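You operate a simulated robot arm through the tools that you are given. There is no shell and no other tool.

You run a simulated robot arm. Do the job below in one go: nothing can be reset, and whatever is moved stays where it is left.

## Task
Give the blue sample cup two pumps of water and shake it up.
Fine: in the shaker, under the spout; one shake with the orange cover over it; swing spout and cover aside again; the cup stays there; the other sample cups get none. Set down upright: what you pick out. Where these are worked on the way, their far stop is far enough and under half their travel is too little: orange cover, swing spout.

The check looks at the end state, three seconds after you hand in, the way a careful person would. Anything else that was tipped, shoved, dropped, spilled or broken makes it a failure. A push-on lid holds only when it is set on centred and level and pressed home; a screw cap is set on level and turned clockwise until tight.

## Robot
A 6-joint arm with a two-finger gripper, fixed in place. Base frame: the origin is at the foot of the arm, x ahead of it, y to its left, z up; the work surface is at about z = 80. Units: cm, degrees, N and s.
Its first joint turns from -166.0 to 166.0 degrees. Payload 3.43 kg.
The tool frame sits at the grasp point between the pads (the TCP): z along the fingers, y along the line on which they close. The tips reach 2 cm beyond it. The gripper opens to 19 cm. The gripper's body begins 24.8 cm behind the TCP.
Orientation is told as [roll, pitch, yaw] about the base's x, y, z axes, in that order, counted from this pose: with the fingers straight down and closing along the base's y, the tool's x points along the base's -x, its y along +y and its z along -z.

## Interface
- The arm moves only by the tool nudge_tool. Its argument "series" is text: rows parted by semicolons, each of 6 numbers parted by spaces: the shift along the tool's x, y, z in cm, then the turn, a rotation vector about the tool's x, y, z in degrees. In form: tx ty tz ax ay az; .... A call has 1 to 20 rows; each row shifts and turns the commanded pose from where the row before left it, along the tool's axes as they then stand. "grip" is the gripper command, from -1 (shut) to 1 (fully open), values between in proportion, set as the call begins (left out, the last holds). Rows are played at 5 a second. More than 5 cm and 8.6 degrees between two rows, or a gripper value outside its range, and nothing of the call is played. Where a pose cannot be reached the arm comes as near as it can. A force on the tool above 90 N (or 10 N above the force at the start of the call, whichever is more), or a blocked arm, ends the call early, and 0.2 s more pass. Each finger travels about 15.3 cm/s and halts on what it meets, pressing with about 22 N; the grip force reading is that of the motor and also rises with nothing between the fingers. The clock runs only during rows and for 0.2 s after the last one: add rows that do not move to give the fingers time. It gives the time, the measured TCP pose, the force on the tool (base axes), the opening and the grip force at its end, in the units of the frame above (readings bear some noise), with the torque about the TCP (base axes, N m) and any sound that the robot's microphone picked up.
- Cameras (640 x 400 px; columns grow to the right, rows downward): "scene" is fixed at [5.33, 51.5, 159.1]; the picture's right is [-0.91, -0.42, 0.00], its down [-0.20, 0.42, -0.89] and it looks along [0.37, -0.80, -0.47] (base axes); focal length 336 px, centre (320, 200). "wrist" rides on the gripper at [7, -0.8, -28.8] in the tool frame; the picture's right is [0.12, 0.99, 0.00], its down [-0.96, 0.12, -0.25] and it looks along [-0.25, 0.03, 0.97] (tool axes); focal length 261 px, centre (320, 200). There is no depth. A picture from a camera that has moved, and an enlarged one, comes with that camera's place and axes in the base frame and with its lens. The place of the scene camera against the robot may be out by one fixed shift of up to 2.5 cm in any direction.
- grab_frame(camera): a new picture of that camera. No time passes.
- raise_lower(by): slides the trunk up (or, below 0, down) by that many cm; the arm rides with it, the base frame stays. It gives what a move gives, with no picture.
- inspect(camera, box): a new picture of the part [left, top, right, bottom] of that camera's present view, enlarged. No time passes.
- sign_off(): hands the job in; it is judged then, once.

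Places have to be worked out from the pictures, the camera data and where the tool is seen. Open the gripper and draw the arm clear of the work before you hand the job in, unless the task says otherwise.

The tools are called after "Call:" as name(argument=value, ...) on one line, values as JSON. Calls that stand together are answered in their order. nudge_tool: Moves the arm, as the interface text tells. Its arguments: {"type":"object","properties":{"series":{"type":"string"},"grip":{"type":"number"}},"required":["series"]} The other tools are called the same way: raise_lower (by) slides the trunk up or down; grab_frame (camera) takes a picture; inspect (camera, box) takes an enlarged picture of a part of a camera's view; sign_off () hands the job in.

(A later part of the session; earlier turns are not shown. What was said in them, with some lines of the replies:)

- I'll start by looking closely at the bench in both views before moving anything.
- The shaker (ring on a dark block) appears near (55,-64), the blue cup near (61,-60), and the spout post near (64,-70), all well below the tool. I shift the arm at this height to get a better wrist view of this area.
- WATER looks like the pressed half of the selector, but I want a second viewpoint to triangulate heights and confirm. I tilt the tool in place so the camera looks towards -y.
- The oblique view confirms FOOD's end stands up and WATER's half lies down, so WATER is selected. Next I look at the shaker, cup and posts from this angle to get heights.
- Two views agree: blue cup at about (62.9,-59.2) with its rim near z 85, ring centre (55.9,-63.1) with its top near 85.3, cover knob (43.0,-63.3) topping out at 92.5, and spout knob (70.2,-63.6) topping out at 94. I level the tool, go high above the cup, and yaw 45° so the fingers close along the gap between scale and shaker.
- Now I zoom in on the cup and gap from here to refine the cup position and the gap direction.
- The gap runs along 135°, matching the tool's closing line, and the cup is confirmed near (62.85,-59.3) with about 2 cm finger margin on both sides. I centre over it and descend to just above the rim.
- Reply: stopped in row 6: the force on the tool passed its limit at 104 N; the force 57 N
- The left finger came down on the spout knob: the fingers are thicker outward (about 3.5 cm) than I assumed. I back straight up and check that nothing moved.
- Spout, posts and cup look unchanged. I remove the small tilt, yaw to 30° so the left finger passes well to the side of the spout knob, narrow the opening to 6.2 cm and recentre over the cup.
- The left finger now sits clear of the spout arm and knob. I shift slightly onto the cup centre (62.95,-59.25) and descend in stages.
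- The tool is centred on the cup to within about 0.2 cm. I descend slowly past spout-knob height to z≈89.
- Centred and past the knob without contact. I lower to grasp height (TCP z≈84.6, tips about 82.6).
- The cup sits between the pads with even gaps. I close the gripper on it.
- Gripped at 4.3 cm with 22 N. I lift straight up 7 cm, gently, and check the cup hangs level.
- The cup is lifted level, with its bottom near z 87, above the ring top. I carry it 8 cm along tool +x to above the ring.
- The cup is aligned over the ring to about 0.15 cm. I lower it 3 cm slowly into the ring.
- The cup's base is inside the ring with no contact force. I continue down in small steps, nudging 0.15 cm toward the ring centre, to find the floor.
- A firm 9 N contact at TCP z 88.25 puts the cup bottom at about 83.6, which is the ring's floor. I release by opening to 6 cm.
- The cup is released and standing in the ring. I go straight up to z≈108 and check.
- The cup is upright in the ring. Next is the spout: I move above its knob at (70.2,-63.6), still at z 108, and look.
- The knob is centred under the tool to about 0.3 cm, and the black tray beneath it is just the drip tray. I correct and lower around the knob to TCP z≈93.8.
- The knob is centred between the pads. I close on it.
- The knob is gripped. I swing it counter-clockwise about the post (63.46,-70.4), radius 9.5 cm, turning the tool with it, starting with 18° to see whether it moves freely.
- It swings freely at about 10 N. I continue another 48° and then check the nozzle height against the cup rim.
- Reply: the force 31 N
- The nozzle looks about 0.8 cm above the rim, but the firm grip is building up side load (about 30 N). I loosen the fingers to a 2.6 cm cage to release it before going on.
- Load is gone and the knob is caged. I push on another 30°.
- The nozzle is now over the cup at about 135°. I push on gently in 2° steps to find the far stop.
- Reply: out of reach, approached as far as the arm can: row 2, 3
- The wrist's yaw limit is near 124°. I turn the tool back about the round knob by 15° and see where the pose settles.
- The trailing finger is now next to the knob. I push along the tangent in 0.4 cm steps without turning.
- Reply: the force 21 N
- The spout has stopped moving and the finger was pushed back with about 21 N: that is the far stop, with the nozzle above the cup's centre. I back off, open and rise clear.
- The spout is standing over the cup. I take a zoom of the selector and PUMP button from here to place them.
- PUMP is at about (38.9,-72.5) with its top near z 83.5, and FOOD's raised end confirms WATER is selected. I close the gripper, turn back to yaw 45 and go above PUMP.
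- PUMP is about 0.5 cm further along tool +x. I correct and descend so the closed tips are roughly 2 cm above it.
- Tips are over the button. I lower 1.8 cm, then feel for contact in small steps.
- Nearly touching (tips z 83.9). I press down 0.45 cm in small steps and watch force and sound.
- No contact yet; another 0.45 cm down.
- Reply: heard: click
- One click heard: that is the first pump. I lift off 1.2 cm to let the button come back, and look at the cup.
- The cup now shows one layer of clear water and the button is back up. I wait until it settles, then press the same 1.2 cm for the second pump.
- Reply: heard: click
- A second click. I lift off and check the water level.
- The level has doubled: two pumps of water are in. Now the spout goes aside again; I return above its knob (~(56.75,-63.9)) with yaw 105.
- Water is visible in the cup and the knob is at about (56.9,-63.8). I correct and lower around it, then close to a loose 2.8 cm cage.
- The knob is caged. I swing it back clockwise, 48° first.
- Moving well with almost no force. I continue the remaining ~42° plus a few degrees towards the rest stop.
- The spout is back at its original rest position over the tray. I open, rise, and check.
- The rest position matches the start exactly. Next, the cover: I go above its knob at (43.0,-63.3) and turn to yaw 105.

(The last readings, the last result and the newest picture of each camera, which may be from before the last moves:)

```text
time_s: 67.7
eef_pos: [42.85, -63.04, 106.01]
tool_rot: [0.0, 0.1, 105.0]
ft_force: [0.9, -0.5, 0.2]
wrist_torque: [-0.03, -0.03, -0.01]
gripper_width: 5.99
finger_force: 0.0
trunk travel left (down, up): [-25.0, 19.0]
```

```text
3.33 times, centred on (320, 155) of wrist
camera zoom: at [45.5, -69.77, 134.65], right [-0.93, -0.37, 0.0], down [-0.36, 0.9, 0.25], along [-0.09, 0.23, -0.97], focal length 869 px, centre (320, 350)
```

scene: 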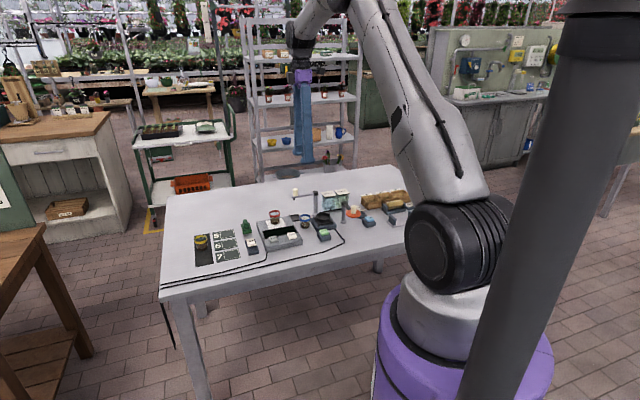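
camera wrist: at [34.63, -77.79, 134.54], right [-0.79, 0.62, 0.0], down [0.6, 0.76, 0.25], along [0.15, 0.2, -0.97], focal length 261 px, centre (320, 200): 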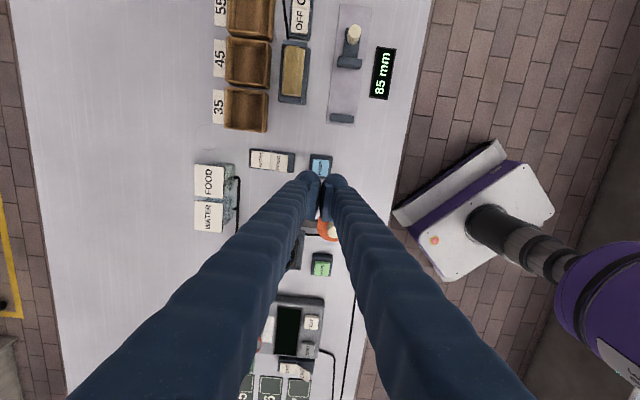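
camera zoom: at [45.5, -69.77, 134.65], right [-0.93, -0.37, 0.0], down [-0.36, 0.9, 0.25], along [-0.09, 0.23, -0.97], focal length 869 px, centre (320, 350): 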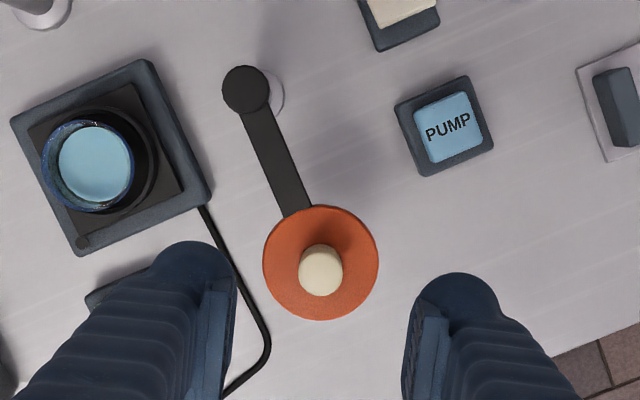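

The cover knob is under the tool to 0.2 cm; post at (49.6,-70.1), radius 9.6. I lower around the knob to z 93 (tips above the disc) and close to a 2.8 cm cage.

Call:
nudge_tool(series="0.2 0 4 0 0 0; 0 0 4 0 0 0; 0 0 2 0 0 0; 0 0 1.5 0 0 0; 0 0 1 0 0 0; 0 0 0.5 0 0 0; 0 0 0 0 0 0")

Call:
nudge_tool(series="0 0 0 0 0 0; 0 0 0 0 0 0; 0 0 0 0 0 0", grip=-0.705)

Call:
inspect(camera="wrist", box=[240, 115, 400, 235])

Call:
inspect(camera="scene", box=[310, 170, 400, 230])

```text
time_s: 69.3
eef_pos: [42.82, -63.41, 92.9]
tool_rot: [0.0, -0.1, 105.0]
ft_force: [0.3, -0.1, -0.3]
wrist_torque: [0.02, 0.02, 0.03]
gripper_width: 5.97
finger_force: 0.0
trunk travel left (down, up): [-25.0, 19.0]
```

```text
time_s: 70.1
eef_pos: [42.8, -63.39, 92.87]
tool_rot: [-0.1, -0.1, 105.0]
ft_force: [-0.2, 0.1, 0.5]
wrist_torque: [-0.03, 0.02, 0.0]
gripper_width: 2.81
finger_force: 0.1
trunk travel left (down, up): [-25.0, 19.0]
```

```text
3.33 times, centred on (320, 175) of wrist
camera zoom: at [45.57, -70.03, 121.57], right [-0.93, -0.37, 0.0], down [-0.36, 0.9, 0.25], along [-0.09, 0.23, -0.97], focal length 869 px, centre (320, 283)
```

zoom: 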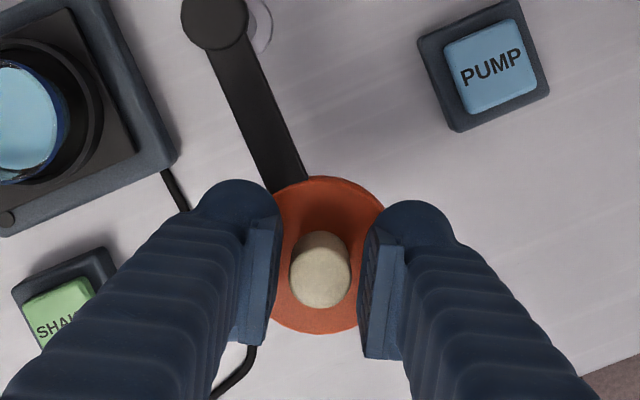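

```text
6.67 times, centred on (355, 200) of scene
camera zoom: at [5.33, 51.5, 159.1], right [-0.91, -0.42, 0.0], down [-0.2, 0.42, -0.89], along [0.37, -0.8, -0.47], focal length 2242 px, centre (87, 200)
```

zoom: 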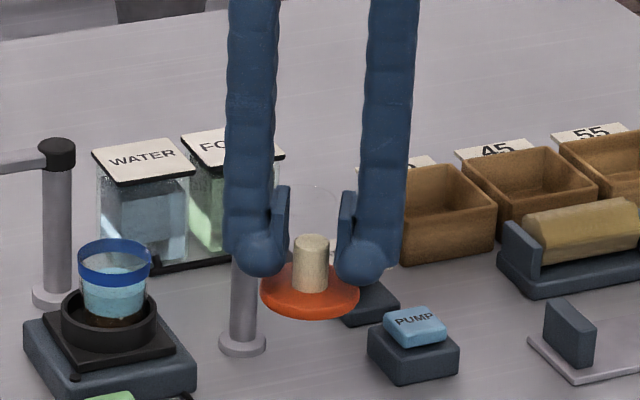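

The knob is caged with the tips just above the disc. I swing the cover clockwise toward the shaker, 48° first, stopping before it reaches the cup.

Call:
nudge_tool(series="-0.452 -0.895 0 0 0 6; -0.452 -0.895 0 0 0 6; -0.452 -0.895 0 0 0 6; -0.452 -0.895 0 0 0 6; -0.452 -0.895 0 0 0 6; -0.452 -0.895 0 0 0 6; -0.452 -0.895 0 0 0 6; -0.452 -0.895 0 0 0 6; 0 0 0 0 0 0")

Call:
inspect(camera="scene", box=[300, 175, 375, 225])

Call:
inspect(camera="wrist", box=[240, 115, 400, 235])

```text
time_s: 72.1
eef_pos: [49.95, -60.74, 92.92]
tool_rot: [0.1, 0.1, 57.0]
ft_force: [0.1, 0.4, -0.3]
wrist_torque: [0.0, -0.01, 0.0]
gripper_width: 2.82
finger_force: 0.0
trunk travel left (down, up): [-25.0, 19.0]
```

```text
8.00 times, centred on (338, 200) of scene
camera zoom: at [5.33, 51.5, 159.1], right [-0.91, -0.42, 0.0], down [-0.2, 0.42, -0.89], along [0.37, -0.8, -0.47], focal length 2691 px, centre (180, 200)
```

zoom: 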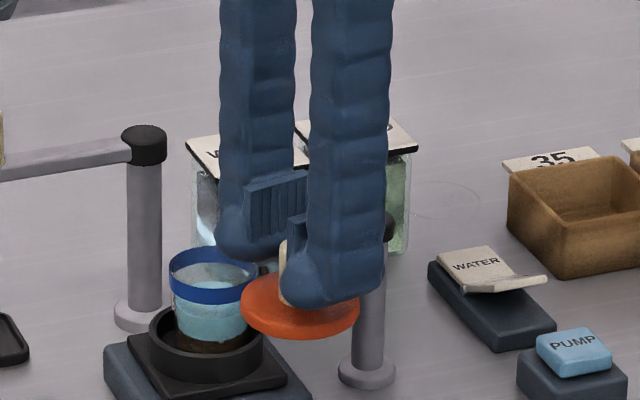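

```text
3.33 times, centred on (320, 175) of wrist
camera zoom: at [46.93, -67.12, 121.63], right [-0.9, 0.44, 0.0], down [0.43, 0.87, 0.25], along [0.11, 0.22, -0.97], focal length 869 px, centre (320, 283)
```

zoom: 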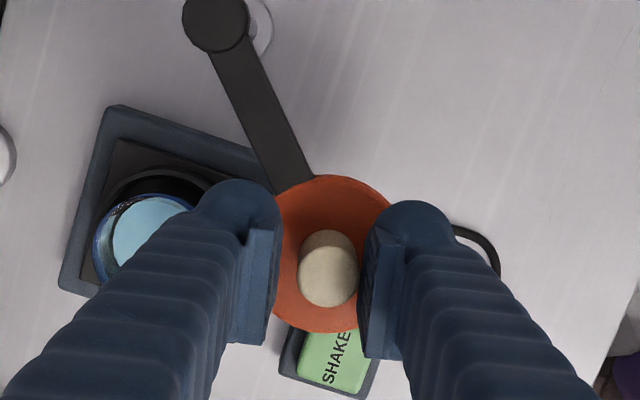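

The disc's underside looks a few millimetres above the rim. I proceed in slow 3° steps and watch for any contact.

Call:
nudge_tool(series="-0.226 -0.448 0 0 0 3; -0.226 -0.448 0 0 0 3; -0.226 -0.448 0 0 0 3; -0.226 -0.448 0 0 0 3; 0 0 0 0 0 0")

Call:
inspect(camera="scene", box=[300, 175, 375, 225])

```text
time_s: 73.3
eef_pos: [51.98, -61.03, 93.05]
tool_rot: [0.1, 0.0, 44.9]
ft_force: [-0.3, -0.9, 0.2]
wrist_torque: [0.0, -0.02, -0.02]
gripper_width: 2.81
finger_force: 0.1
trunk travel left (down, up): [-25.0, 19.0]
```

```text
8.00 times, centred on (338, 200) of scene
camera zoom: at [5.33, 51.5, 159.1], right [-0.91, -0.42, 0.0], down [-0.2, 0.42, -0.89], along [0.37, -0.8, -0.47], focal length 2691 px, centre (180, 200)
```

zoom: 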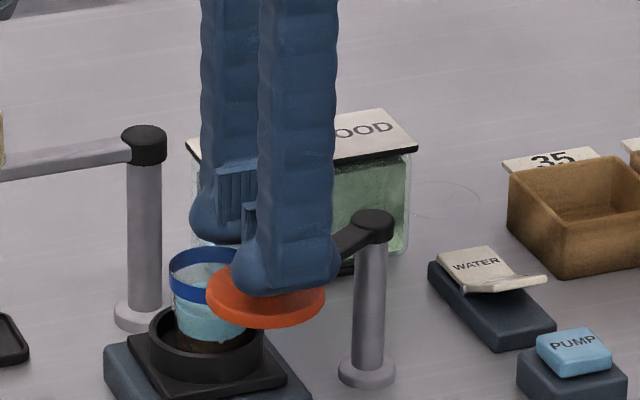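

The disc already overlaps the cup rim with no contact force. I continue in 3° steps.

Call:
nudge_tool(series="-0.226 -0.448 0 0 0 3; -0.226 -0.448 0 0 0 3; -0.226 -0.448 0 0 0 3; -0.226 -0.448 0 0 0 3; -0.226 -0.448 0 0 0 3; -0.226 -0.448 0 0 0 3; 0 0 0 0 0 0")

Call:
inspect(camera="scene", box=[300, 175, 375, 225])

Call:
inspect(camera="wrist", box=[240, 115, 400, 235])

```text
time_s: 74.9
eef_pos: [54.84, -62.2, 93.0]
tool_rot: [0.1, 0.0, 27.1]
ft_force: [0.5, -0.3, -0.3]
wrist_torque: [0.01, -0.02, 0.0]
gripper_width: 2.79
finger_force: 0.0
trunk travel left (down, up): [-25.0, 19.0]
```

```text
8.00 times, centred on (338, 200) of scene
camera zoom: at [5.33, 51.5, 159.1], right [-0.91, -0.42, 0.0], down [-0.2, 0.42, -0.89], along [0.37, -0.8, -0.47], focal length 2691 px, centre (180, 200)
```

zoom: 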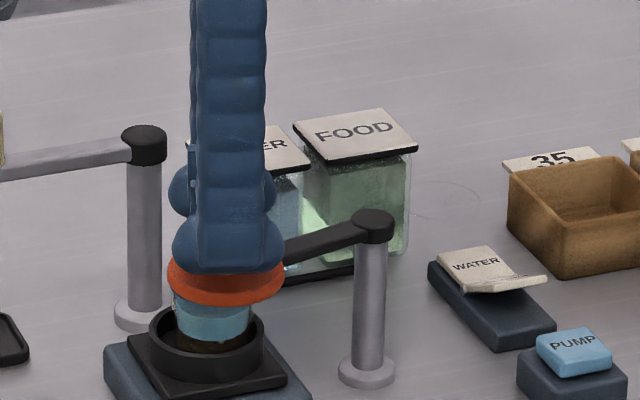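

```text
3.33 times, centred on (320, 175) of wrist
camera zoom: at [48.91, -66.21, 121.66], right [-0.56, 0.83, 0.0], down [0.81, 0.54, 0.25], along [0.2, 0.14, -0.97], focal length 869 px, centre (320, 283)
```

zoom: 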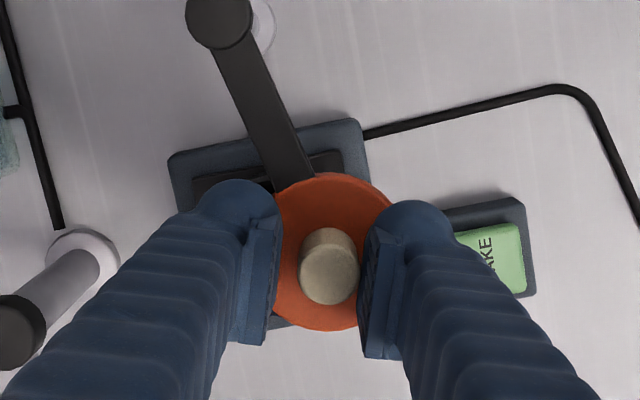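

The cover slides over freely; about 10° remains. I keep going in 3° steps until the far stop shows.

Call:
nudge_tool(series="-0.226 -0.448 0 0 0 3; -0.226 -0.448 0 0 0 3; -0.226 -0.448 0 0 0 3; -0.226 -0.448 0 0 0 3; 0 0 0 0 0 0")

Call:
inspect(camera="scene", box=[300, 175, 375, 225])

Call:
inspect(camera="wrist", box=[240, 115, 400, 235])

```text
time_s: 76.1
eef_pos: [56.27, -63.65, 92.86]
tool_rot: [0.1, 0.1, 14.9]
ft_force: [-0.6, 0.1, 0.0]
wrist_torque: [0.03, 0.0, 0.0]
gripper_width: 2.8
finger_force: 0.1
trunk travel left (down, up): [-25.0, 19.0]
```

```text
8.00 times, centred on (338, 200) of scene
camera zoom: at [5.33, 51.5, 159.1], right [-0.91, -0.42, 0.0], down [-0.2, 0.42, -0.89], along [0.37, -0.8, -0.47], focal length 2691 px, centre (180, 200)
```

zoom: 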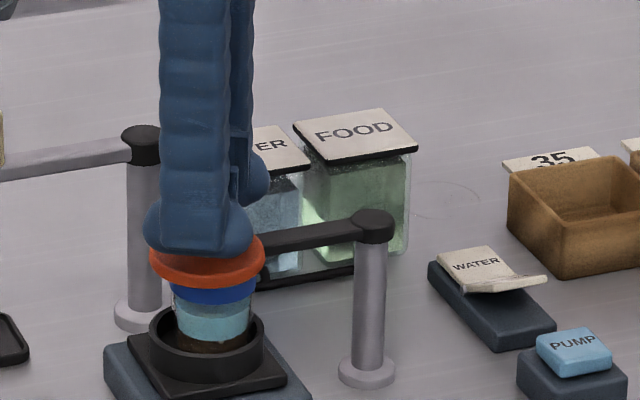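

```text
3.33 times, centred on (320, 175) of wrist
camera zoom: at [49.86, -66.26, 121.6], right [-0.37, 0.93, 0.0], down [0.9, 0.36, 0.25], along [0.23, 0.09, -0.97], focal length 869 px, centre (320, 283)
```

zoom: 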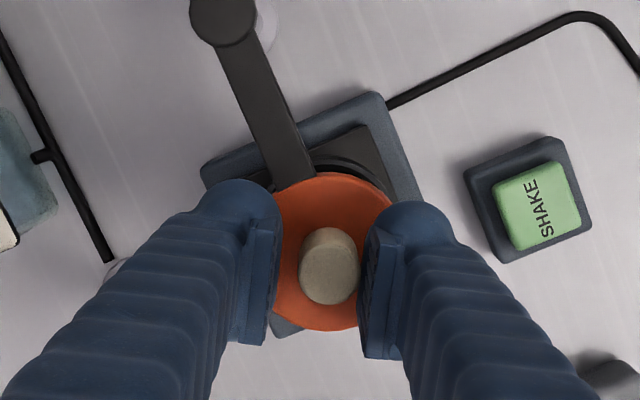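

The disc is now centred over the cup. A few more 2° steps to be sure it reaches the stop.

Call:
nudge_tool(series="-0.151 -0.298 0 0 0 2; -0.151 -0.298 0 0 0 2; 0 0 0 0 0 0")

Call:
inspect(camera="wrist", box=[240, 115, 400, 235])

Call:
inspect(camera="scene", box=[300, 175, 375, 225])

```text
time_s: 76.9
eef_pos: [56.69, -63.9, 92.76]
tool_rot: [0.2, 0.1, 10.9]
ft_force: [-5.6, 10.8, -2.7]
wrist_torque: [0.0, 0.06, 0.01]
gripper_width: 3.53
finger_force: 6.5
trunk travel left (down, up): [-25.0, 19.0]
```

```text
3.33 times, centred on (320, 175) of wrist
camera zoom: at [50.05, -66.25, 121.58], right [-0.31, 0.95, 0.0], down [0.92, 0.3, 0.25], along [0.23, 0.08, -0.97], focal length 869 px, centre (320, 283)
```

zoom: 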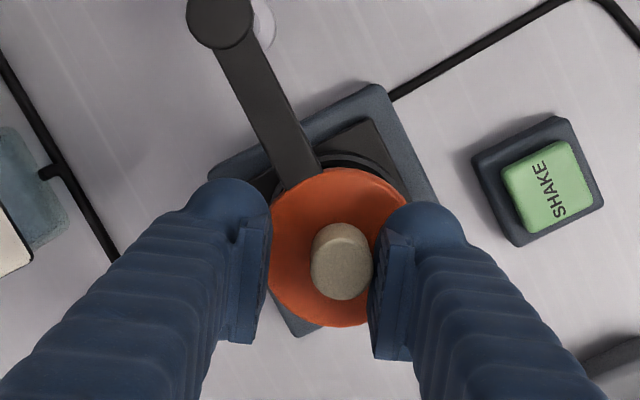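

```text
8.00 times, centred on (338, 200) of scene
camera zoom: at [5.33, 51.5, 159.1], right [-0.91, -0.42, 0.0], down [-0.2, 0.42, -0.89], along [0.37, -0.8, -0.47], focal length 2691 px, centre (180, 200)
```

zoom: 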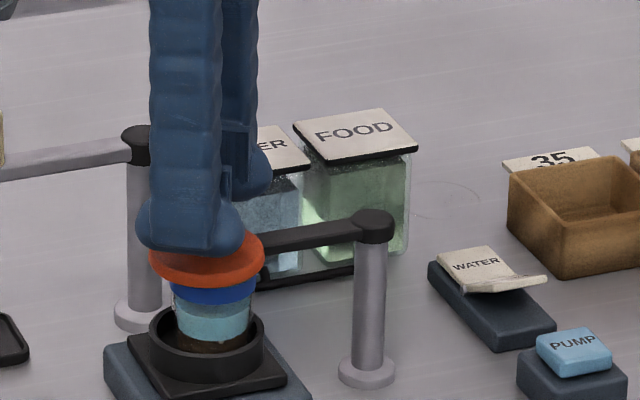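

Force built to 12 N and the finger gave way: the cover is at its far stop, centred over the cup. I back off, open and rise.

Call:
nudge_tool(series="0.151 0.298 0 0 0 0; 0.151 0.298 0 0 0 0; 0 0 0 0 0 0; 0 0 0 0 0 0", grip=-0.37)

Call:
nudge_tool(series="0 0 -1 0 0 0; 0 0 -2 0 0 0; 0 0 -4 0 0 0; 0 0 -5 0 0 0; 0 0 0 0 0 0")

Call:
grab_frame(camera="wrist")

Call:
inspect(camera="scene", box=[290, 175, 365, 235])

Call:
inspect(camera="wrist", box=[290, 85, 410, 185])

```text
time_s: 77.9
eef_pos: [56.24, -63.65, 92.94]
tool_rot: [0.1, 0.1, 11.1]
ft_force: [0.3, 0.1, -0.8]
wrist_torque: [0.0, 0.02, 0.01]
gripper_width: 5.98
finger_force: 0.1
trunk travel left (down, up): [-25.0, 19.0]
```

```text
time_s: 79.1
eef_pos: [56.36, -63.76, 105.07]
tool_rot: [0.1, 0.1, 11.1]
ft_force: [-0.2, 0.4, -0.4]
wrist_torque: [-0.04, -0.02, 0.01]
gripper_width: 5.96
finger_force: 0.0
trunk travel left (down, up): [-25.0, 19.0]
```

```text
taken
camera wrist: at [49.68, -65.94, 133.7], right [-0.31, 0.95, 0.0], down [0.92, 0.3, 0.25], along [0.23, 0.08, -0.97], focal length 261 px, centre (320, 200)
```

wrist: 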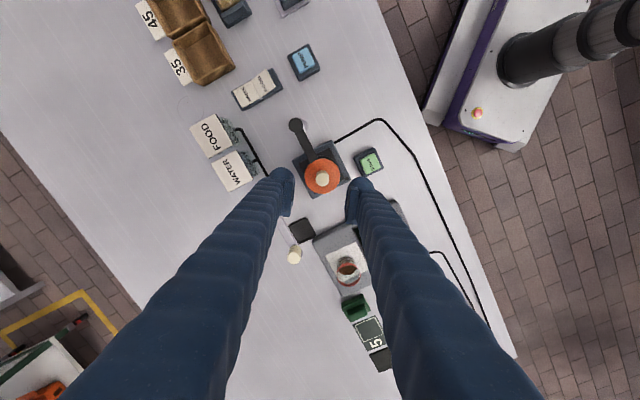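

```text
6.67 times, centred on (328, 205) of scene
camera zoom: at [5.33, 51.5, 159.1], right [-0.91, -0.42, 0.0], down [-0.2, 0.42, -0.89], along [0.37, -0.8, -0.47], focal length 2242 px, centre (270, 167)
```

zoom: 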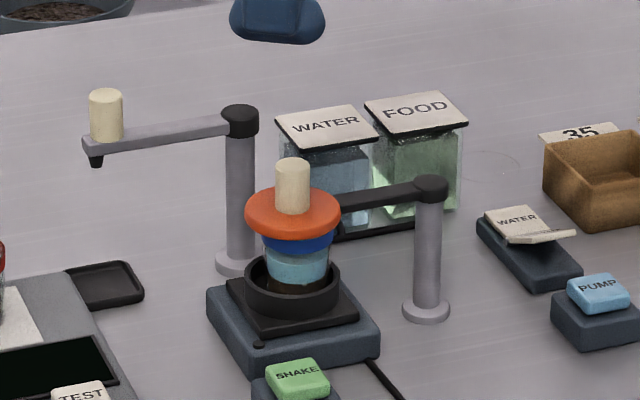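

```text
4.00 times, centred on (350, 135) of wrist
camera zoom: at [49.68, -65.94, 133.7], right [-0.31, 0.95, 0.0], down [0.92, 0.3, 0.25], along [0.23, 0.08, -0.97], focal length 1043 px, centre (200, 460)
```

zoom: 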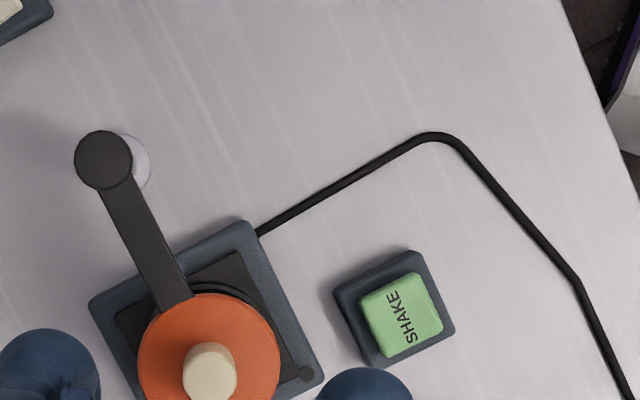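

The cover stands squarely over the cup and the spout is aside. SHAKE is at about (51.95,-54.55); I close the gripper, move above it and turn so the narrow side faces the shaker.

Call:
nudge_tool(series="0.853 3.29 0 0 0 0; 0.853 3.29 0 0 0 0; 0.853 3.29 0 0 0 0; 0 0 0 0 0 7.6; 0 0 0 0 0 7.6; 0 0 0 0 0 7.6; 0 0 0 0 0 7.6; 0 0 0 0 0 7.6; 0 0 0 0 0 7.6; 0 0 0 0 0 7.6; 0 0 0 0 0 7.6; 0 0 0 0 0 0; 0 0 0 0 0 0", grip=-1)

Call:
inspect(camera="wrist", box=[240, 95, 400, 215])

```text
time_s: 81.9
eef_pos: [51.96, -54.26, 104.97]
tool_rot: [-0.1, 0.1, -49.8]
ft_force: [0.5, -0.7, -0.5]
wrist_torque: [-0.02, 0.01, 0.01]
gripper_width: 0.01
finger_force: 22.1
trunk travel left (down, up): [-25.0, 19.0]
```

```text
3.33 times, centred on (320, 155) of wrist
camera zoom: at [46.88, -49.54, 133.61], right [0.68, 0.73, 0.0], down [0.71, -0.66, 0.25], along [0.18, -0.17, -0.97], focal length 869 px, centre (320, 350)
```

zoom: 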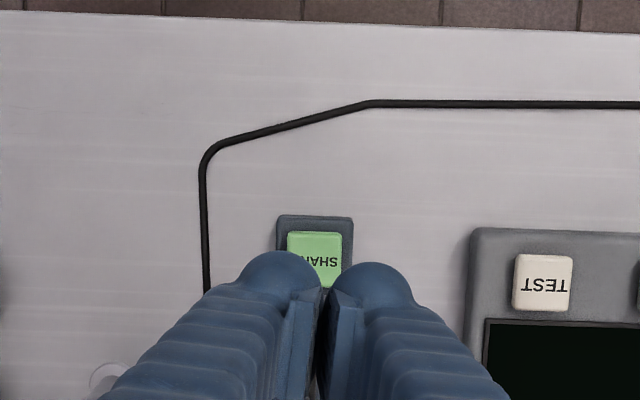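

SHAKE is slightly off by (0.05,-0.4). I correct and descend to just above it.

Call:
nudge_tool(series="-0.34 -0.22 0 0 0 0; 0 0 5 0 0 0; 0 0 5 0 0 0; 0 0 4 0 0 0; 0 0 3 0 0 0; 0 0 1.2 0 0 0; 0 0 0.6 0 0 0; 0 0 0 0 0 0")

Call:
inspect(camera="scene", box=[290, 185, 360, 250])

Call:
inspect(camera="wrist", box=[240, 115, 400, 235])

```text
time_s: 83.7
eef_pos: [51.93, -54.54, 86.28]
tool_rot: [0.1, 0.2, -49.6]
ft_force: [0.1, -0.9, 0.3]
wrist_torque: [0.02, 0.0, -0.03]
gripper_width: 0.0
finger_force: 22.0
trunk travel left (down, up): [-25.0, 19.0]
```

```text
6.15 times, centred on (325, 218) of scene
camera zoom: at [5.33, 51.5, 159.1], right [-0.91, -0.42, 0.0], down [-0.2, 0.42, -0.89], along [0.37, -0.8, -0.47], focal length 2070 px, centre (289, 92)
```

zoom: 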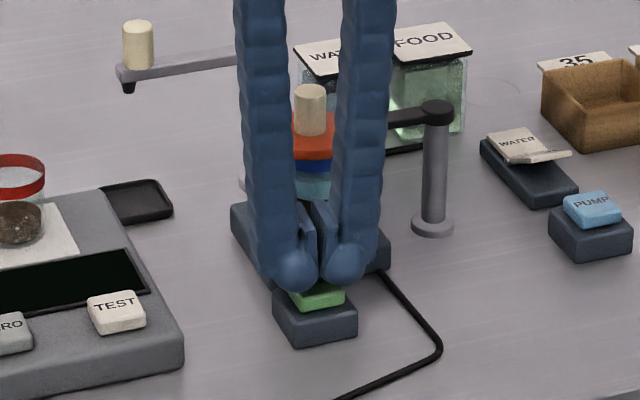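

```text
3.33 times, centred on (320, 175) of wrist
camera zoom: at [46.9, -49.83, 114.89], right [0.68, 0.73, 0.0], down [0.71, -0.66, 0.25], along [0.18, -0.17, -0.97], focal length 869 px, centre (320, 283)
```

zoom: 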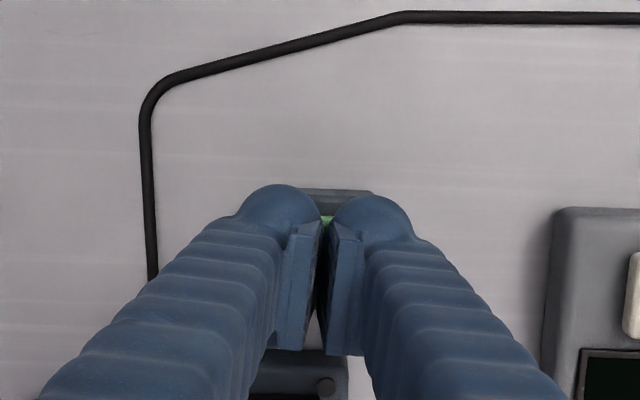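

The tips are over SHAKE. I lower 0.9 cm, then feel for the click.

Call:
nudge_tool(series="0 0 0.4 0 0 0; 0 0 0.3 0 0 0; 0 0 0.15 0 0 0; 0 0 0 0 0 0")

```text
time_s: 84.7
eef_pos: [52.08, -54.69, 85.33]
tool_rot: [0.0, 0.1, -49.8]
ft_force: [-0.1, 0.5, 0.5]
wrist_torque: [-0.02, -0.03, -0.03]
gripper_width: 0.59
finger_force: 34.5
trunk travel left (down, up): [-25.0, 19.0]
```

Contact is beginning (no click yet). Another 0.3 cm in two steps.

Call:
nudge_tool(series="0 0 0.15 0 0 0; 0 0 0.15 0 0 0; 0 0 0 0 0 0")

Call:
inspect(camera="scene", box=[290, 185, 360, 250])

```text
time_s: 85.5
eef_pos: [52.07, -54.67, 85.0]
tool_rot: [0.1, 0.1, -49.7]
ft_force: [0.2, 0.7, 2.0]
wrist_torque: [0.03, -0.01, 0.02]
gripper_width: 0.59
finger_force: 34.9
trunk travel left (down, up): [-25.0, 19.0]
heard: click
```

```text
6.15 times, centred on (325, 218) of scene
camera zoom: at [5.33, 51.5, 159.1], right [-0.91, -0.42, 0.0], down [-0.2, 0.42, -0.89], along [0.37, -0.8, -0.47], focal length 2070 px, centre (289, 92)
```

zoom: 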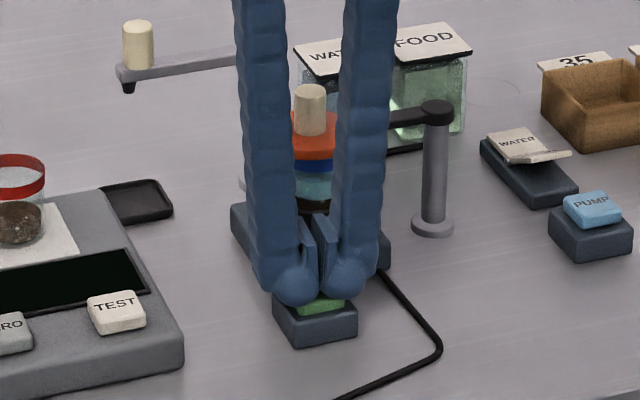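

One click: the shake is triggered. I lift off and wait for the shaking to run out.

Call:
nudge_tool(series="0 0 -0.6 0 0 0; 0 0 -0.6 0 0 0; 0 0 -2 0 0 0; 0 0 -4 0 0 0; 0 0 -5 0 0 0; 0 0 -5 0 0 0; 0 0 0 0 0 0; 0 0 0 0 0 0; 0 0 0 0 0 0; 0 0 0 0 0 0")

Call:
inspect(camera="scene", box=[290, 185, 360, 250])

```text
time_s: 87.7
eef_pos: [52.37, -54.73, 102.32]
tool_rot: [0.0, 0.0, -49.8]
ft_force: [-0.4, -0.4, -0.5]
wrist_torque: [-0.03, 0.03, 0.0]
gripper_width: 0.01
finger_force: 34.7
trunk travel left (down, up): [-25.0, 19.0]
```

```text
6.15 times, centred on (325, 218) of scene
camera zoom: at [5.33, 51.5, 159.1], right [-0.91, -0.42, 0.0], down [-0.2, 0.42, -0.89], along [0.37, -0.8, -0.47], focal length 2070 px, centre (289, 92)
```

zoom: 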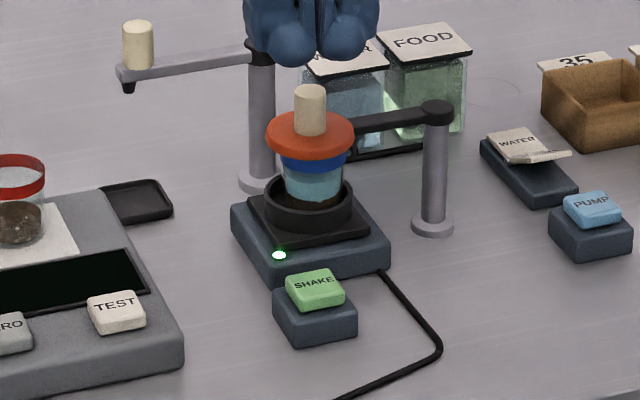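

The shaker's lamp is lit green. I wait a few seconds and watch whether it goes out and the contents mix.

Call:
nudge_tool(series="0 0 0 0 0 0; 0 0 0 0 0 0; 0 0 0 0 0 0; 0 0 0 0 0 0; 0 0 0 0 0 0; 0 0 0 0 0 0; 0 0 0 0 0 0; 0 0 0 0 0 0; 0 0 0 0 0 0; 0 0 0 0 0 0")

Call:
inspect(camera="scene", box=[305, 190, 345, 230])

Call:
nudge_tool(series="0 0 0 0 0 0; 0 0 0 0 0 0; 0 0 0 0 0 0; 0 0 0 0 0 0; 0 0 0 0 0 0; 0 0 0 0 0 0; 0 0 0 0 0 0; 0 0 0 0 0 0; 0 0 0 0 0 0; 0 0 0 0 0 0; 0 0 0 0 0 0; 0 0 0 0 0 0; 0 0 0 0 0 0; 0 0 0 0 0 0; 0 0 0 0 0 0; 0 0 0 0 0 0")

Call:
inspect(camera="scene", box=[305, 190, 345, 230])

```text
time_s: 89.9
eef_pos: [52.4, -54.68, 102.37]
tool_rot: [0.0, 0.1, -49.8]
ft_force: [0.1, 0.9, 0.7]
wrist_torque: [-0.01, -0.03, -0.02]
gripper_width: 0.0
finger_force: 34.4
trunk travel left (down, up): [-25.0, 19.0]
```

```text
10.00 times, centred on (325, 210) of scene
camera zoom: at [5.33, 51.5, 159.1], right [-0.91, -0.42, 0.0], down [-0.2, 0.42, -0.89], along [0.37, -0.8, -0.47], focal length 3364 px, centre (270, 100)
```

zoom: 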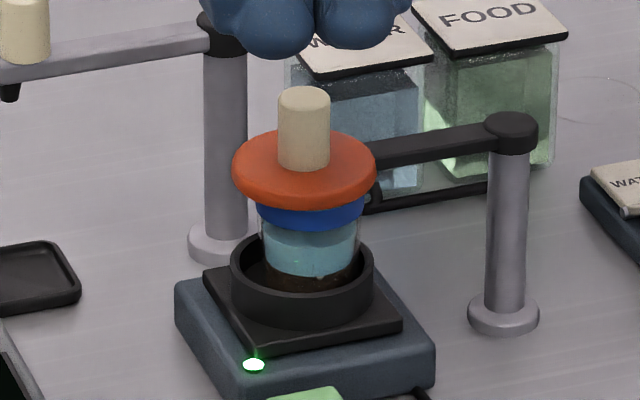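

```text
time_s: 93.3
eef_pos: [52.37, -54.72, 102.38]
tool_rot: [0.0, 0.1, -49.9]
ft_force: [-1.2, -0.1, -0.1]
wrist_torque: [0.02, 0.02, -0.02]
gripper_width: 0.0
finger_force: 34.4
trunk travel left (down, up): [-25.0, 19.0]
```

```text
10.00 times, centred on (325, 210) of scene
camera zoom: at [5.33, 51.5, 159.1], right [-0.91, -0.42, 0.0], down [-0.2, 0.42, -0.89], along [0.37, -0.8, -0.47], focal length 3364 px, centre (270, 100)
```

zoom: 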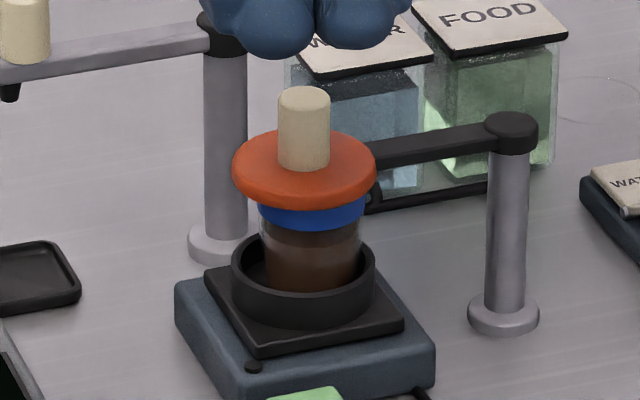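

The lamp is off and the contents have turned an even brown: one full shake done. Now the cover goes aside: I return above its knob near (56.25,-63.2) with yaw 15 and fingers open.

Call:
nudge_tool(series="0 0 -3 0 0 0; 0 0 0 0 0 -7.22; 0 0 0 0 0 -7.22; 0 0 0 0 0 -7.22; 0 0 0 0 0 -7.22; 0 0 0 0 0 -7.22; 0 0 0 0 0 -7.22; 0 0 0 0 0 -7.22; 0 0 0 0 0 -7.22; 0 0 0 0 0 -7.22; -0.507 -3.07 0 0 0 0; -0.507 -3.07 0 0 0 0; -0.507 -3.07 0 0 0 0; 0 0 0 0 0 0; 0 0 0 0 0 0", grip=-0.37)

Call:
inspect(camera="wrist", box=[240, 95, 400, 215])

```text
time_s: 96.5
eef_pos: [55.91, -63.38, 105.12]
tool_rot: [0.1, 0.0, 15.3]
ft_force: [-0.2, 0.3, 1.0]
wrist_torque: [-0.06, 0.02, 0.02]
gripper_width: 5.97
finger_force: 0.1
trunk travel left (down, up): [-25.0, 19.0]
```

```text
3.33 times, centred on (320, 155) of wrist
camera zoom: at [49.34, -66.14, 133.85], right [-0.38, 0.93, 0.0], down [0.9, 0.36, 0.25], along [0.23, 0.09, -0.97], focal length 869 px, centre (320, 350)
```

zoom: 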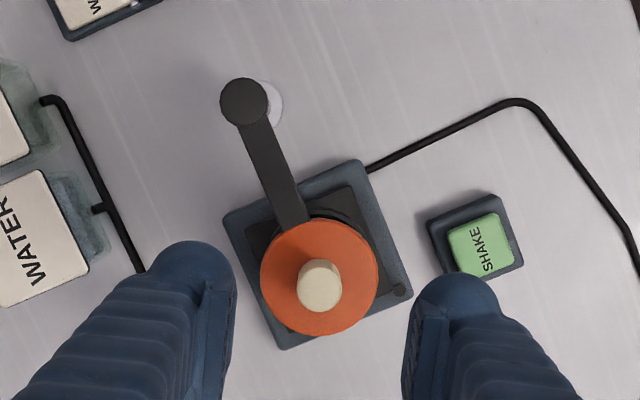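

The knob is at about (56.35,-63.3). I correct, lower to z 93 around it and form the 2.8 cm cage.

Call:
nudge_tool(series="-0.41 -0.03 0 0 0 0; 0 0 4 0 0 0; 0 0 3.5 0 0 0; 0 0 2 0 0 0; 0 0 1.5 0 0 0; 0 0 1.1 0 0 0; 0 0 0 0 0 0")

Call:
nudge_tool(series="0 0 0 0 0 0; 0 0 0 0 0 0; 0 0 0 0 0 0", grip=-0.705)

Call:
inspect(camera="wrist", box=[240, 115, 400, 235])

```text
time_s: 98.1
eef_pos: [56.13, -63.29, 93.01]
tool_rot: [0.1, -0.1, 15.1]
ft_force: [-0.2, -0.3, -0.1]
wrist_torque: [0.0, -0.01, 0.02]
gripper_width: 5.97
finger_force: 0.0
trunk travel left (down, up): [-25.0, 19.0]
```

```text
time_s: 98.9
eef_pos: [56.26, -63.32, 92.91]
tool_rot: [0.1, 0.0, 15.3]
ft_force: [-0.6, 0.4, -0.1]
wrist_torque: [0.02, 0.03, 0.01]
gripper_width: 2.82
finger_force: 0.1
trunk travel left (down, up): [-25.0, 19.0]
```

```text
3.33 times, centred on (320, 175) of wrist
camera zoom: at [49.7, -66.06, 121.71], right [-0.38, 0.93, 0.0], down [0.9, 0.36, 0.25], along [0.23, 0.09, -0.97], focal length 869 px, centre (320, 283)
```

zoom: 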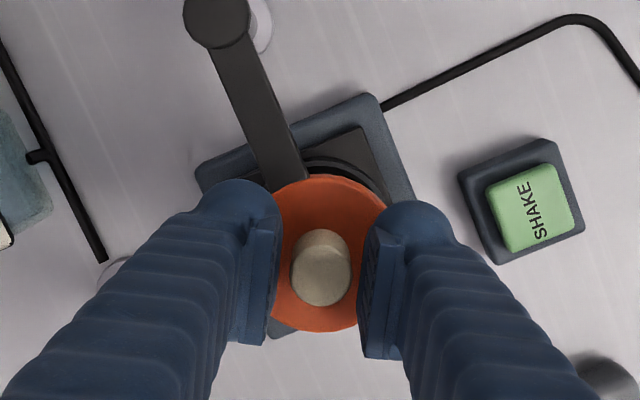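

Caged. I swing the cover back counter-clockwise, 48° first.

Call:
nudge_tool(series="0.277 0.416 0 0 0 -3; 0.277 0.416 0 0 0 -3; 0.277 0.416 0 0 0 -3; 0.277 0.416 0 0 0 -3; 0.277 0.416 0 0 0 -3; 0.277 0.416 0 0 0 -3; 0.554 0.832 0 0 0 -6; 0.554 0.832 0 0 0 -6; 0.554 0.832 0 0 0 -6; 0.554 0.832 0 0 0 -6; 0.554 0.832 0 0 0 -6; 0 0 0 0 0 0")

Call:
inspect(camera="wrist", box=[240, 115, 400, 235])

Call:
inspect(camera="scene", box=[300, 175, 375, 225])

```text
time_s: 101.5
eef_pos: [49.03, -60.42, 93.26]
tool_rot: [0.0, -0.1, 63.3]
ft_force: [-0.8, -0.7, 0.1]
wrist_torque: [0.0, 0.01, 0.0]
gripper_width: 2.82
finger_force: 0.0
trunk travel left (down, up): [-25.0, 19.0]
```

```text
3.33 times, centred on (320, 175) of wrist
camera zoom: at [46.65, -67.23, 121.83], right [-0.94, 0.34, 0.0], down [0.33, 0.91, 0.25], along [0.08, 0.23, -0.97], focal length 869 px, centre (320, 283)
```

zoom: 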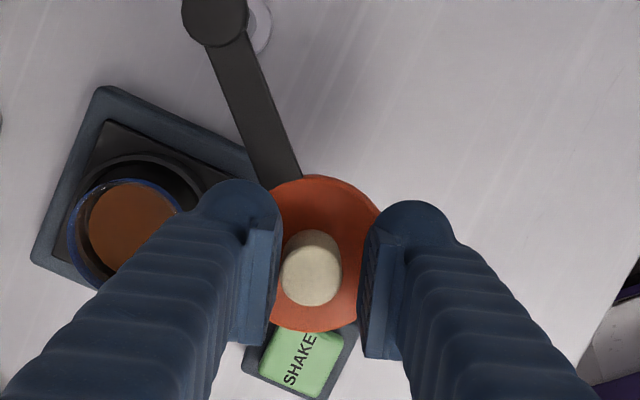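

```text
8.00 times, centred on (338, 200) of scene
camera zoom: at [5.33, 51.5, 159.1], right [-0.91, -0.42, 0.0], down [-0.2, 0.42, -0.89], along [0.37, -0.8, -0.47], focal length 2691 px, centre (180, 200)
```

zoom: 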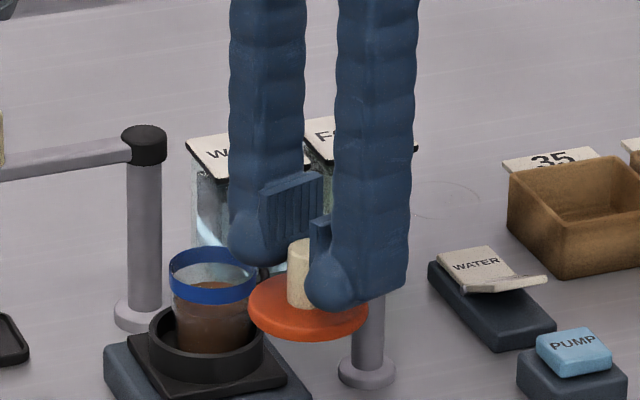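

The cup is uncovered and upright, with mixed contents. I continue another ~44° to the cover's rest stop.

Call:
nudge_tool(series="0.554 0.832 0 0 0 -6; 0.554 0.832 0 0 0 -6; 0.554 0.832 0 0 0 -6; 0.554 0.832 0 0 0 -6; 0.554 0.832 0 0 0 -6; 0.554 0.832 0 0 0 -6; 0.554 0.832 0 0 0 -6; 0 0 0 0 0 0")

Call:
inspect(camera="wrist", box=[240, 115, 400, 235])

Call:
inspect(camera="scene", box=[310, 170, 400, 230])

```text
time_s: 103.3
eef_pos: [42.57, -63.37, 93.3]
tool_rot: [0.0, -0.1, 105.4]
ft_force: [0.2, -1.1, 0.3]
wrist_torque: [-0.05, -0.01, 0.01]
gripper_width: 2.8
finger_force: 0.0
trunk travel left (down, up): [-25.0, 19.0]
```

```text
3.33 times, centred on (320, 175) of wrist
camera zoom: at [45.42, -70.09, 121.89], right [-0.93, -0.38, 0.0], down [-0.36, 0.9, 0.25], along [-0.09, 0.23, -0.97], focal length 869 px, centre (320, 283)
```

zoom: 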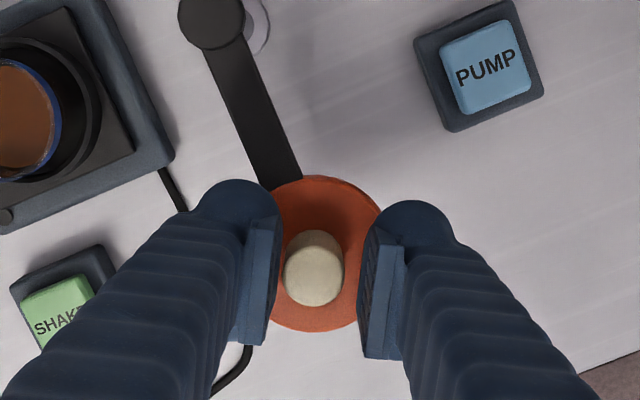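

```text
6.67 times, centred on (355, 200) of scene
camera zoom: at [5.33, 51.5, 159.1], right [-0.91, -0.42, 0.0], down [-0.2, 0.42, -0.89], along [0.37, -0.8, -0.47], focal length 2242 px, centre (87, 200)
```

zoom: 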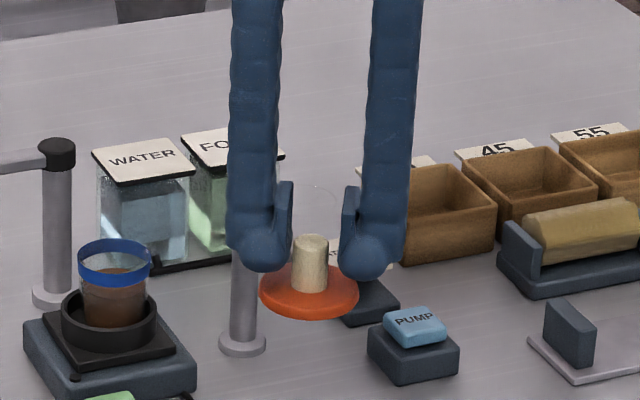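

The cover is practically at its original place. Two small pushes to be sure it sits at its stop.

Call:
nudge_tool(series="0.16 0.28 0 0 0 0; 0.1 0.17 0 0 0 0; 0 0 0 0 0 0")

Call:
inspect(camera="scene", box=[310, 170, 400, 230])

```text
time_s: 104.1
eef_pos: [42.37, -63.81, 93.1]
tool_rot: [-0.1, -0.1, 105.2]
ft_force: [4.8, 2.0, 1.8]
wrist_torque: [0.02, -0.06, 0.01]
gripper_width: 3.13
finger_force: 2.2
trunk travel left (down, up): [-25.0, 19.0]
```

```text
6.67 times, centred on (355, 200) of scene
camera zoom: at [5.33, 51.5, 159.1], right [-0.91, -0.42, 0.0], down [-0.2, 0.42, -0.89], along [0.37, -0.8, -0.47], focal length 2242 px, centre (87, 200)
```

zoom: 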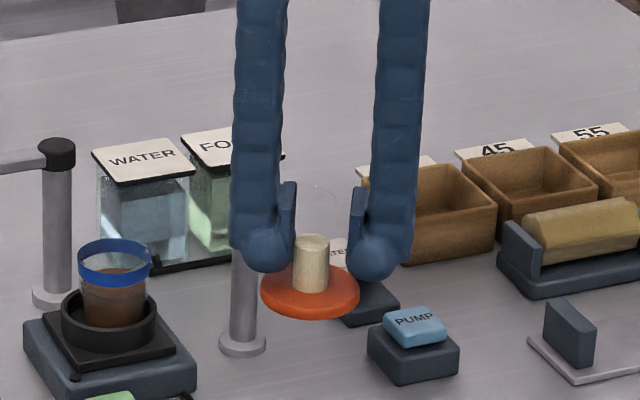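

It is against the rest stop (5 N). I back off, open, rise and draw the arm well clear of the bench.

Call:
nudge_tool(series="-0.16 -0.28 0 0 0 0; -0.05 -0.1 0 0 0 0; 0 0 0 0 0 0; 0 0 -1 0 0 0; 0 0 -2 0 0 0; 0 0 -4 0 0 0; 0 0 -5 0 0 0; 0 0 -5 0 0 0; 0 0 -4 0 0 0; 0 0 0 0 0 0", grip=-0.37)

Call:
grab_frame(camera="scene")

Call:
inspect(camera="scene", box=[280, 175, 400, 250])

Call:
inspect(camera="scene", box=[180, 175, 310, 275])

Call:
grab_frame(camera="wrist")

```text
time_s: 106.3
eef_pos: [42.52, -63.22, 114.18]
tool_rot: [0.1, -0.1, 105.2]
ft_force: [1.1, 0.5, 0.6]
wrist_torque: [-0.02, 0.0, 0.0]
gripper_width: 5.97
finger_force: 0.1
trunk travel left (down, up): [-25.0, 19.0]
```

```text
taken
```

scene: 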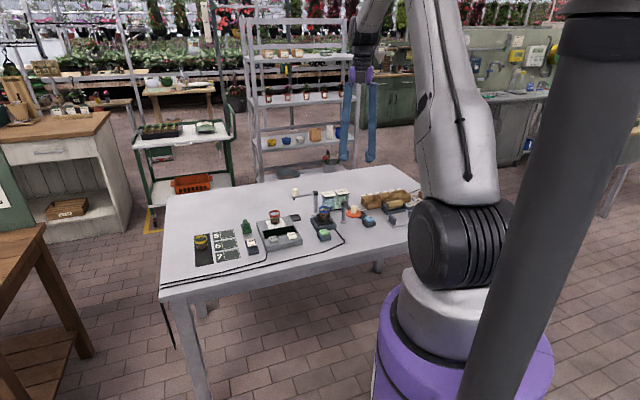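

```text
5.33 times, centred on (340, 212) of scene
camera zoom: at [5.33, 51.5, 159.1], right [-0.91, -0.42, 0.0], down [-0.2, 0.42, -0.89], along [0.37, -0.8, -0.47], focal length 1794 px, centre (213, 133)
```

zoom: 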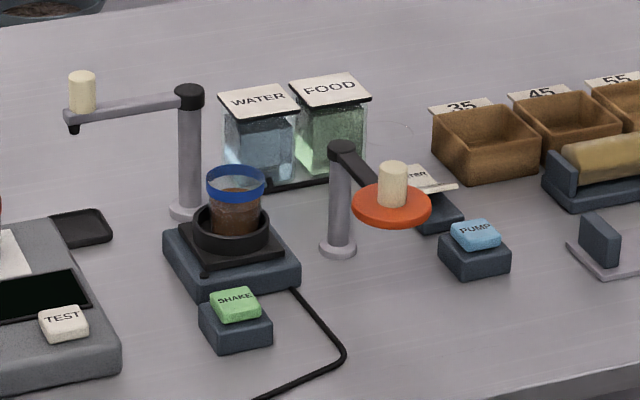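

```text
4.00 times, centred on (245, 225) of scene
camera zoom: at [5.33, 51.5, 159.1], right [-0.91, -0.42, 0.0], down [-0.2, 0.42, -0.89], along [0.37, -0.8, -0.47], focal length 1346 px, centre (620, 100)
```

zoom: 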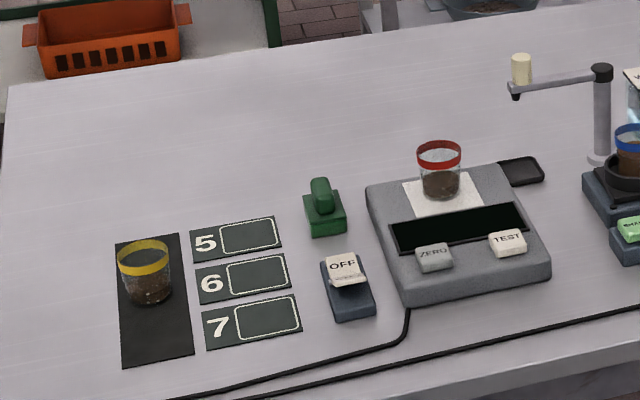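

```text
taken
camera wrist: at [45.29, -69.85, 142.88], right [-0.93, -0.38, 0.0], down [-0.36, 0.9, 0.25], along [-0.09, 0.23, -0.97], focal length 261 px, centre (320, 200)
```

wrist: 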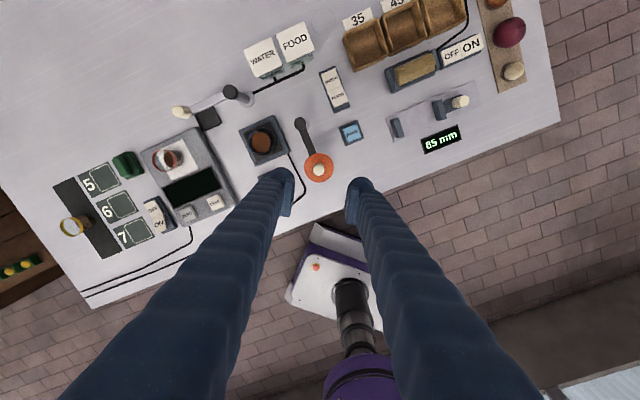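

Everything is in place: cup upright in the ring with mixed contents, spout and cover at rest, other cups untouched. I open the gripper fully and raise a bit more, then take a last look.

Call:
nudge_tool(series="0 0 -4 0 0 0; 0 0 -4 0 0 0; 0 0 0 0 0 0; 0 0 0 0 0 0; 0 0 0 0 0 0", grip=1)

Call:
inspect(camera="wrist", box=[150, 70, 380, 210])

Call:
inspect(camera="scene", box=[305, 190, 345, 230])

```text
time_s: 107.5
eef_pos: [42.65, -63.47, 122.23]
tool_rot: [0.0, -0.1, 105.2]
ft_force: [-0.1, -0.1, 0.0]
wrist_torque: [0.02, 0.01, -0.01]
gripper_width: 18.99
finger_force: 0.1
trunk travel left (down, up): [-25.0, 19.0]
```

```text
2.78 times, centred on (265, 140) of wrist
camera zoom: at [45.44, -70.13, 150.85], right [-0.93, -0.38, 0.0], down [-0.36, 0.9, 0.25], along [-0.09, 0.23, -0.97], focal length 725 px, centre (473, 367)
```

zoom: 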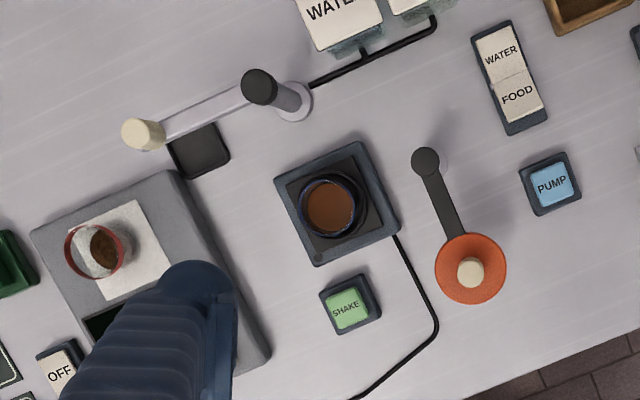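

```text
10.00 times, centred on (325, 210) of scene
camera zoom: at [5.33, 51.5, 159.1], right [-0.91, -0.42, 0.0], down [-0.2, 0.42, -0.89], along [0.37, -0.8, -0.47], focal length 3364 px, centre (270, 100)
```

zoom: 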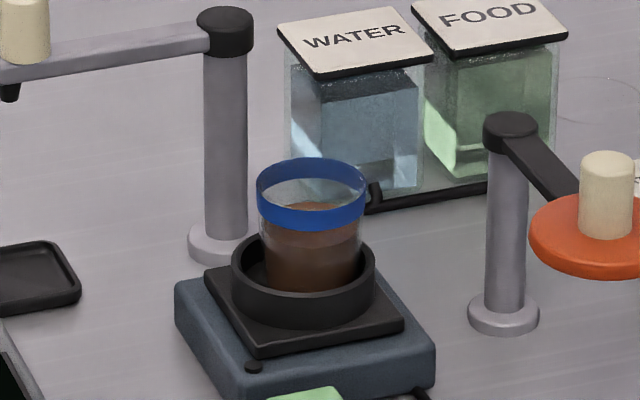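

The final views show no spills and nothing displaced. The arm is clear with the gripper open, so I hand in.

Call:
sign_off()

```text
The job is handed in.
```

The blue sample cup has its two pumps of water and one shake, and I've handed the job in. I haven't seen the check's result.

- **Water:** the selector was already on WATER. I pressed PUMP twice, got a click each time, and the level in the cup rose after each press.
- **Shake:** I swung the spout back, brought the orange cover over the cup to its far stop, and pressed SHAKE once. The lamp came on, then went out, and the contents turned an even brown.
- **End state:** the cup stands upright in the shaker's ring, and both spout and cover are back at their rest positions. The final pictures show no spills, nothing moved, and the red and yellow cups as they were. The gripper is open and the arm is clear.

On my first approach to the cup, a finger came down on the spout knob with about 104 N. I backed off and found no visible damage or shift. The spout swung and dispensed normally afterwards.
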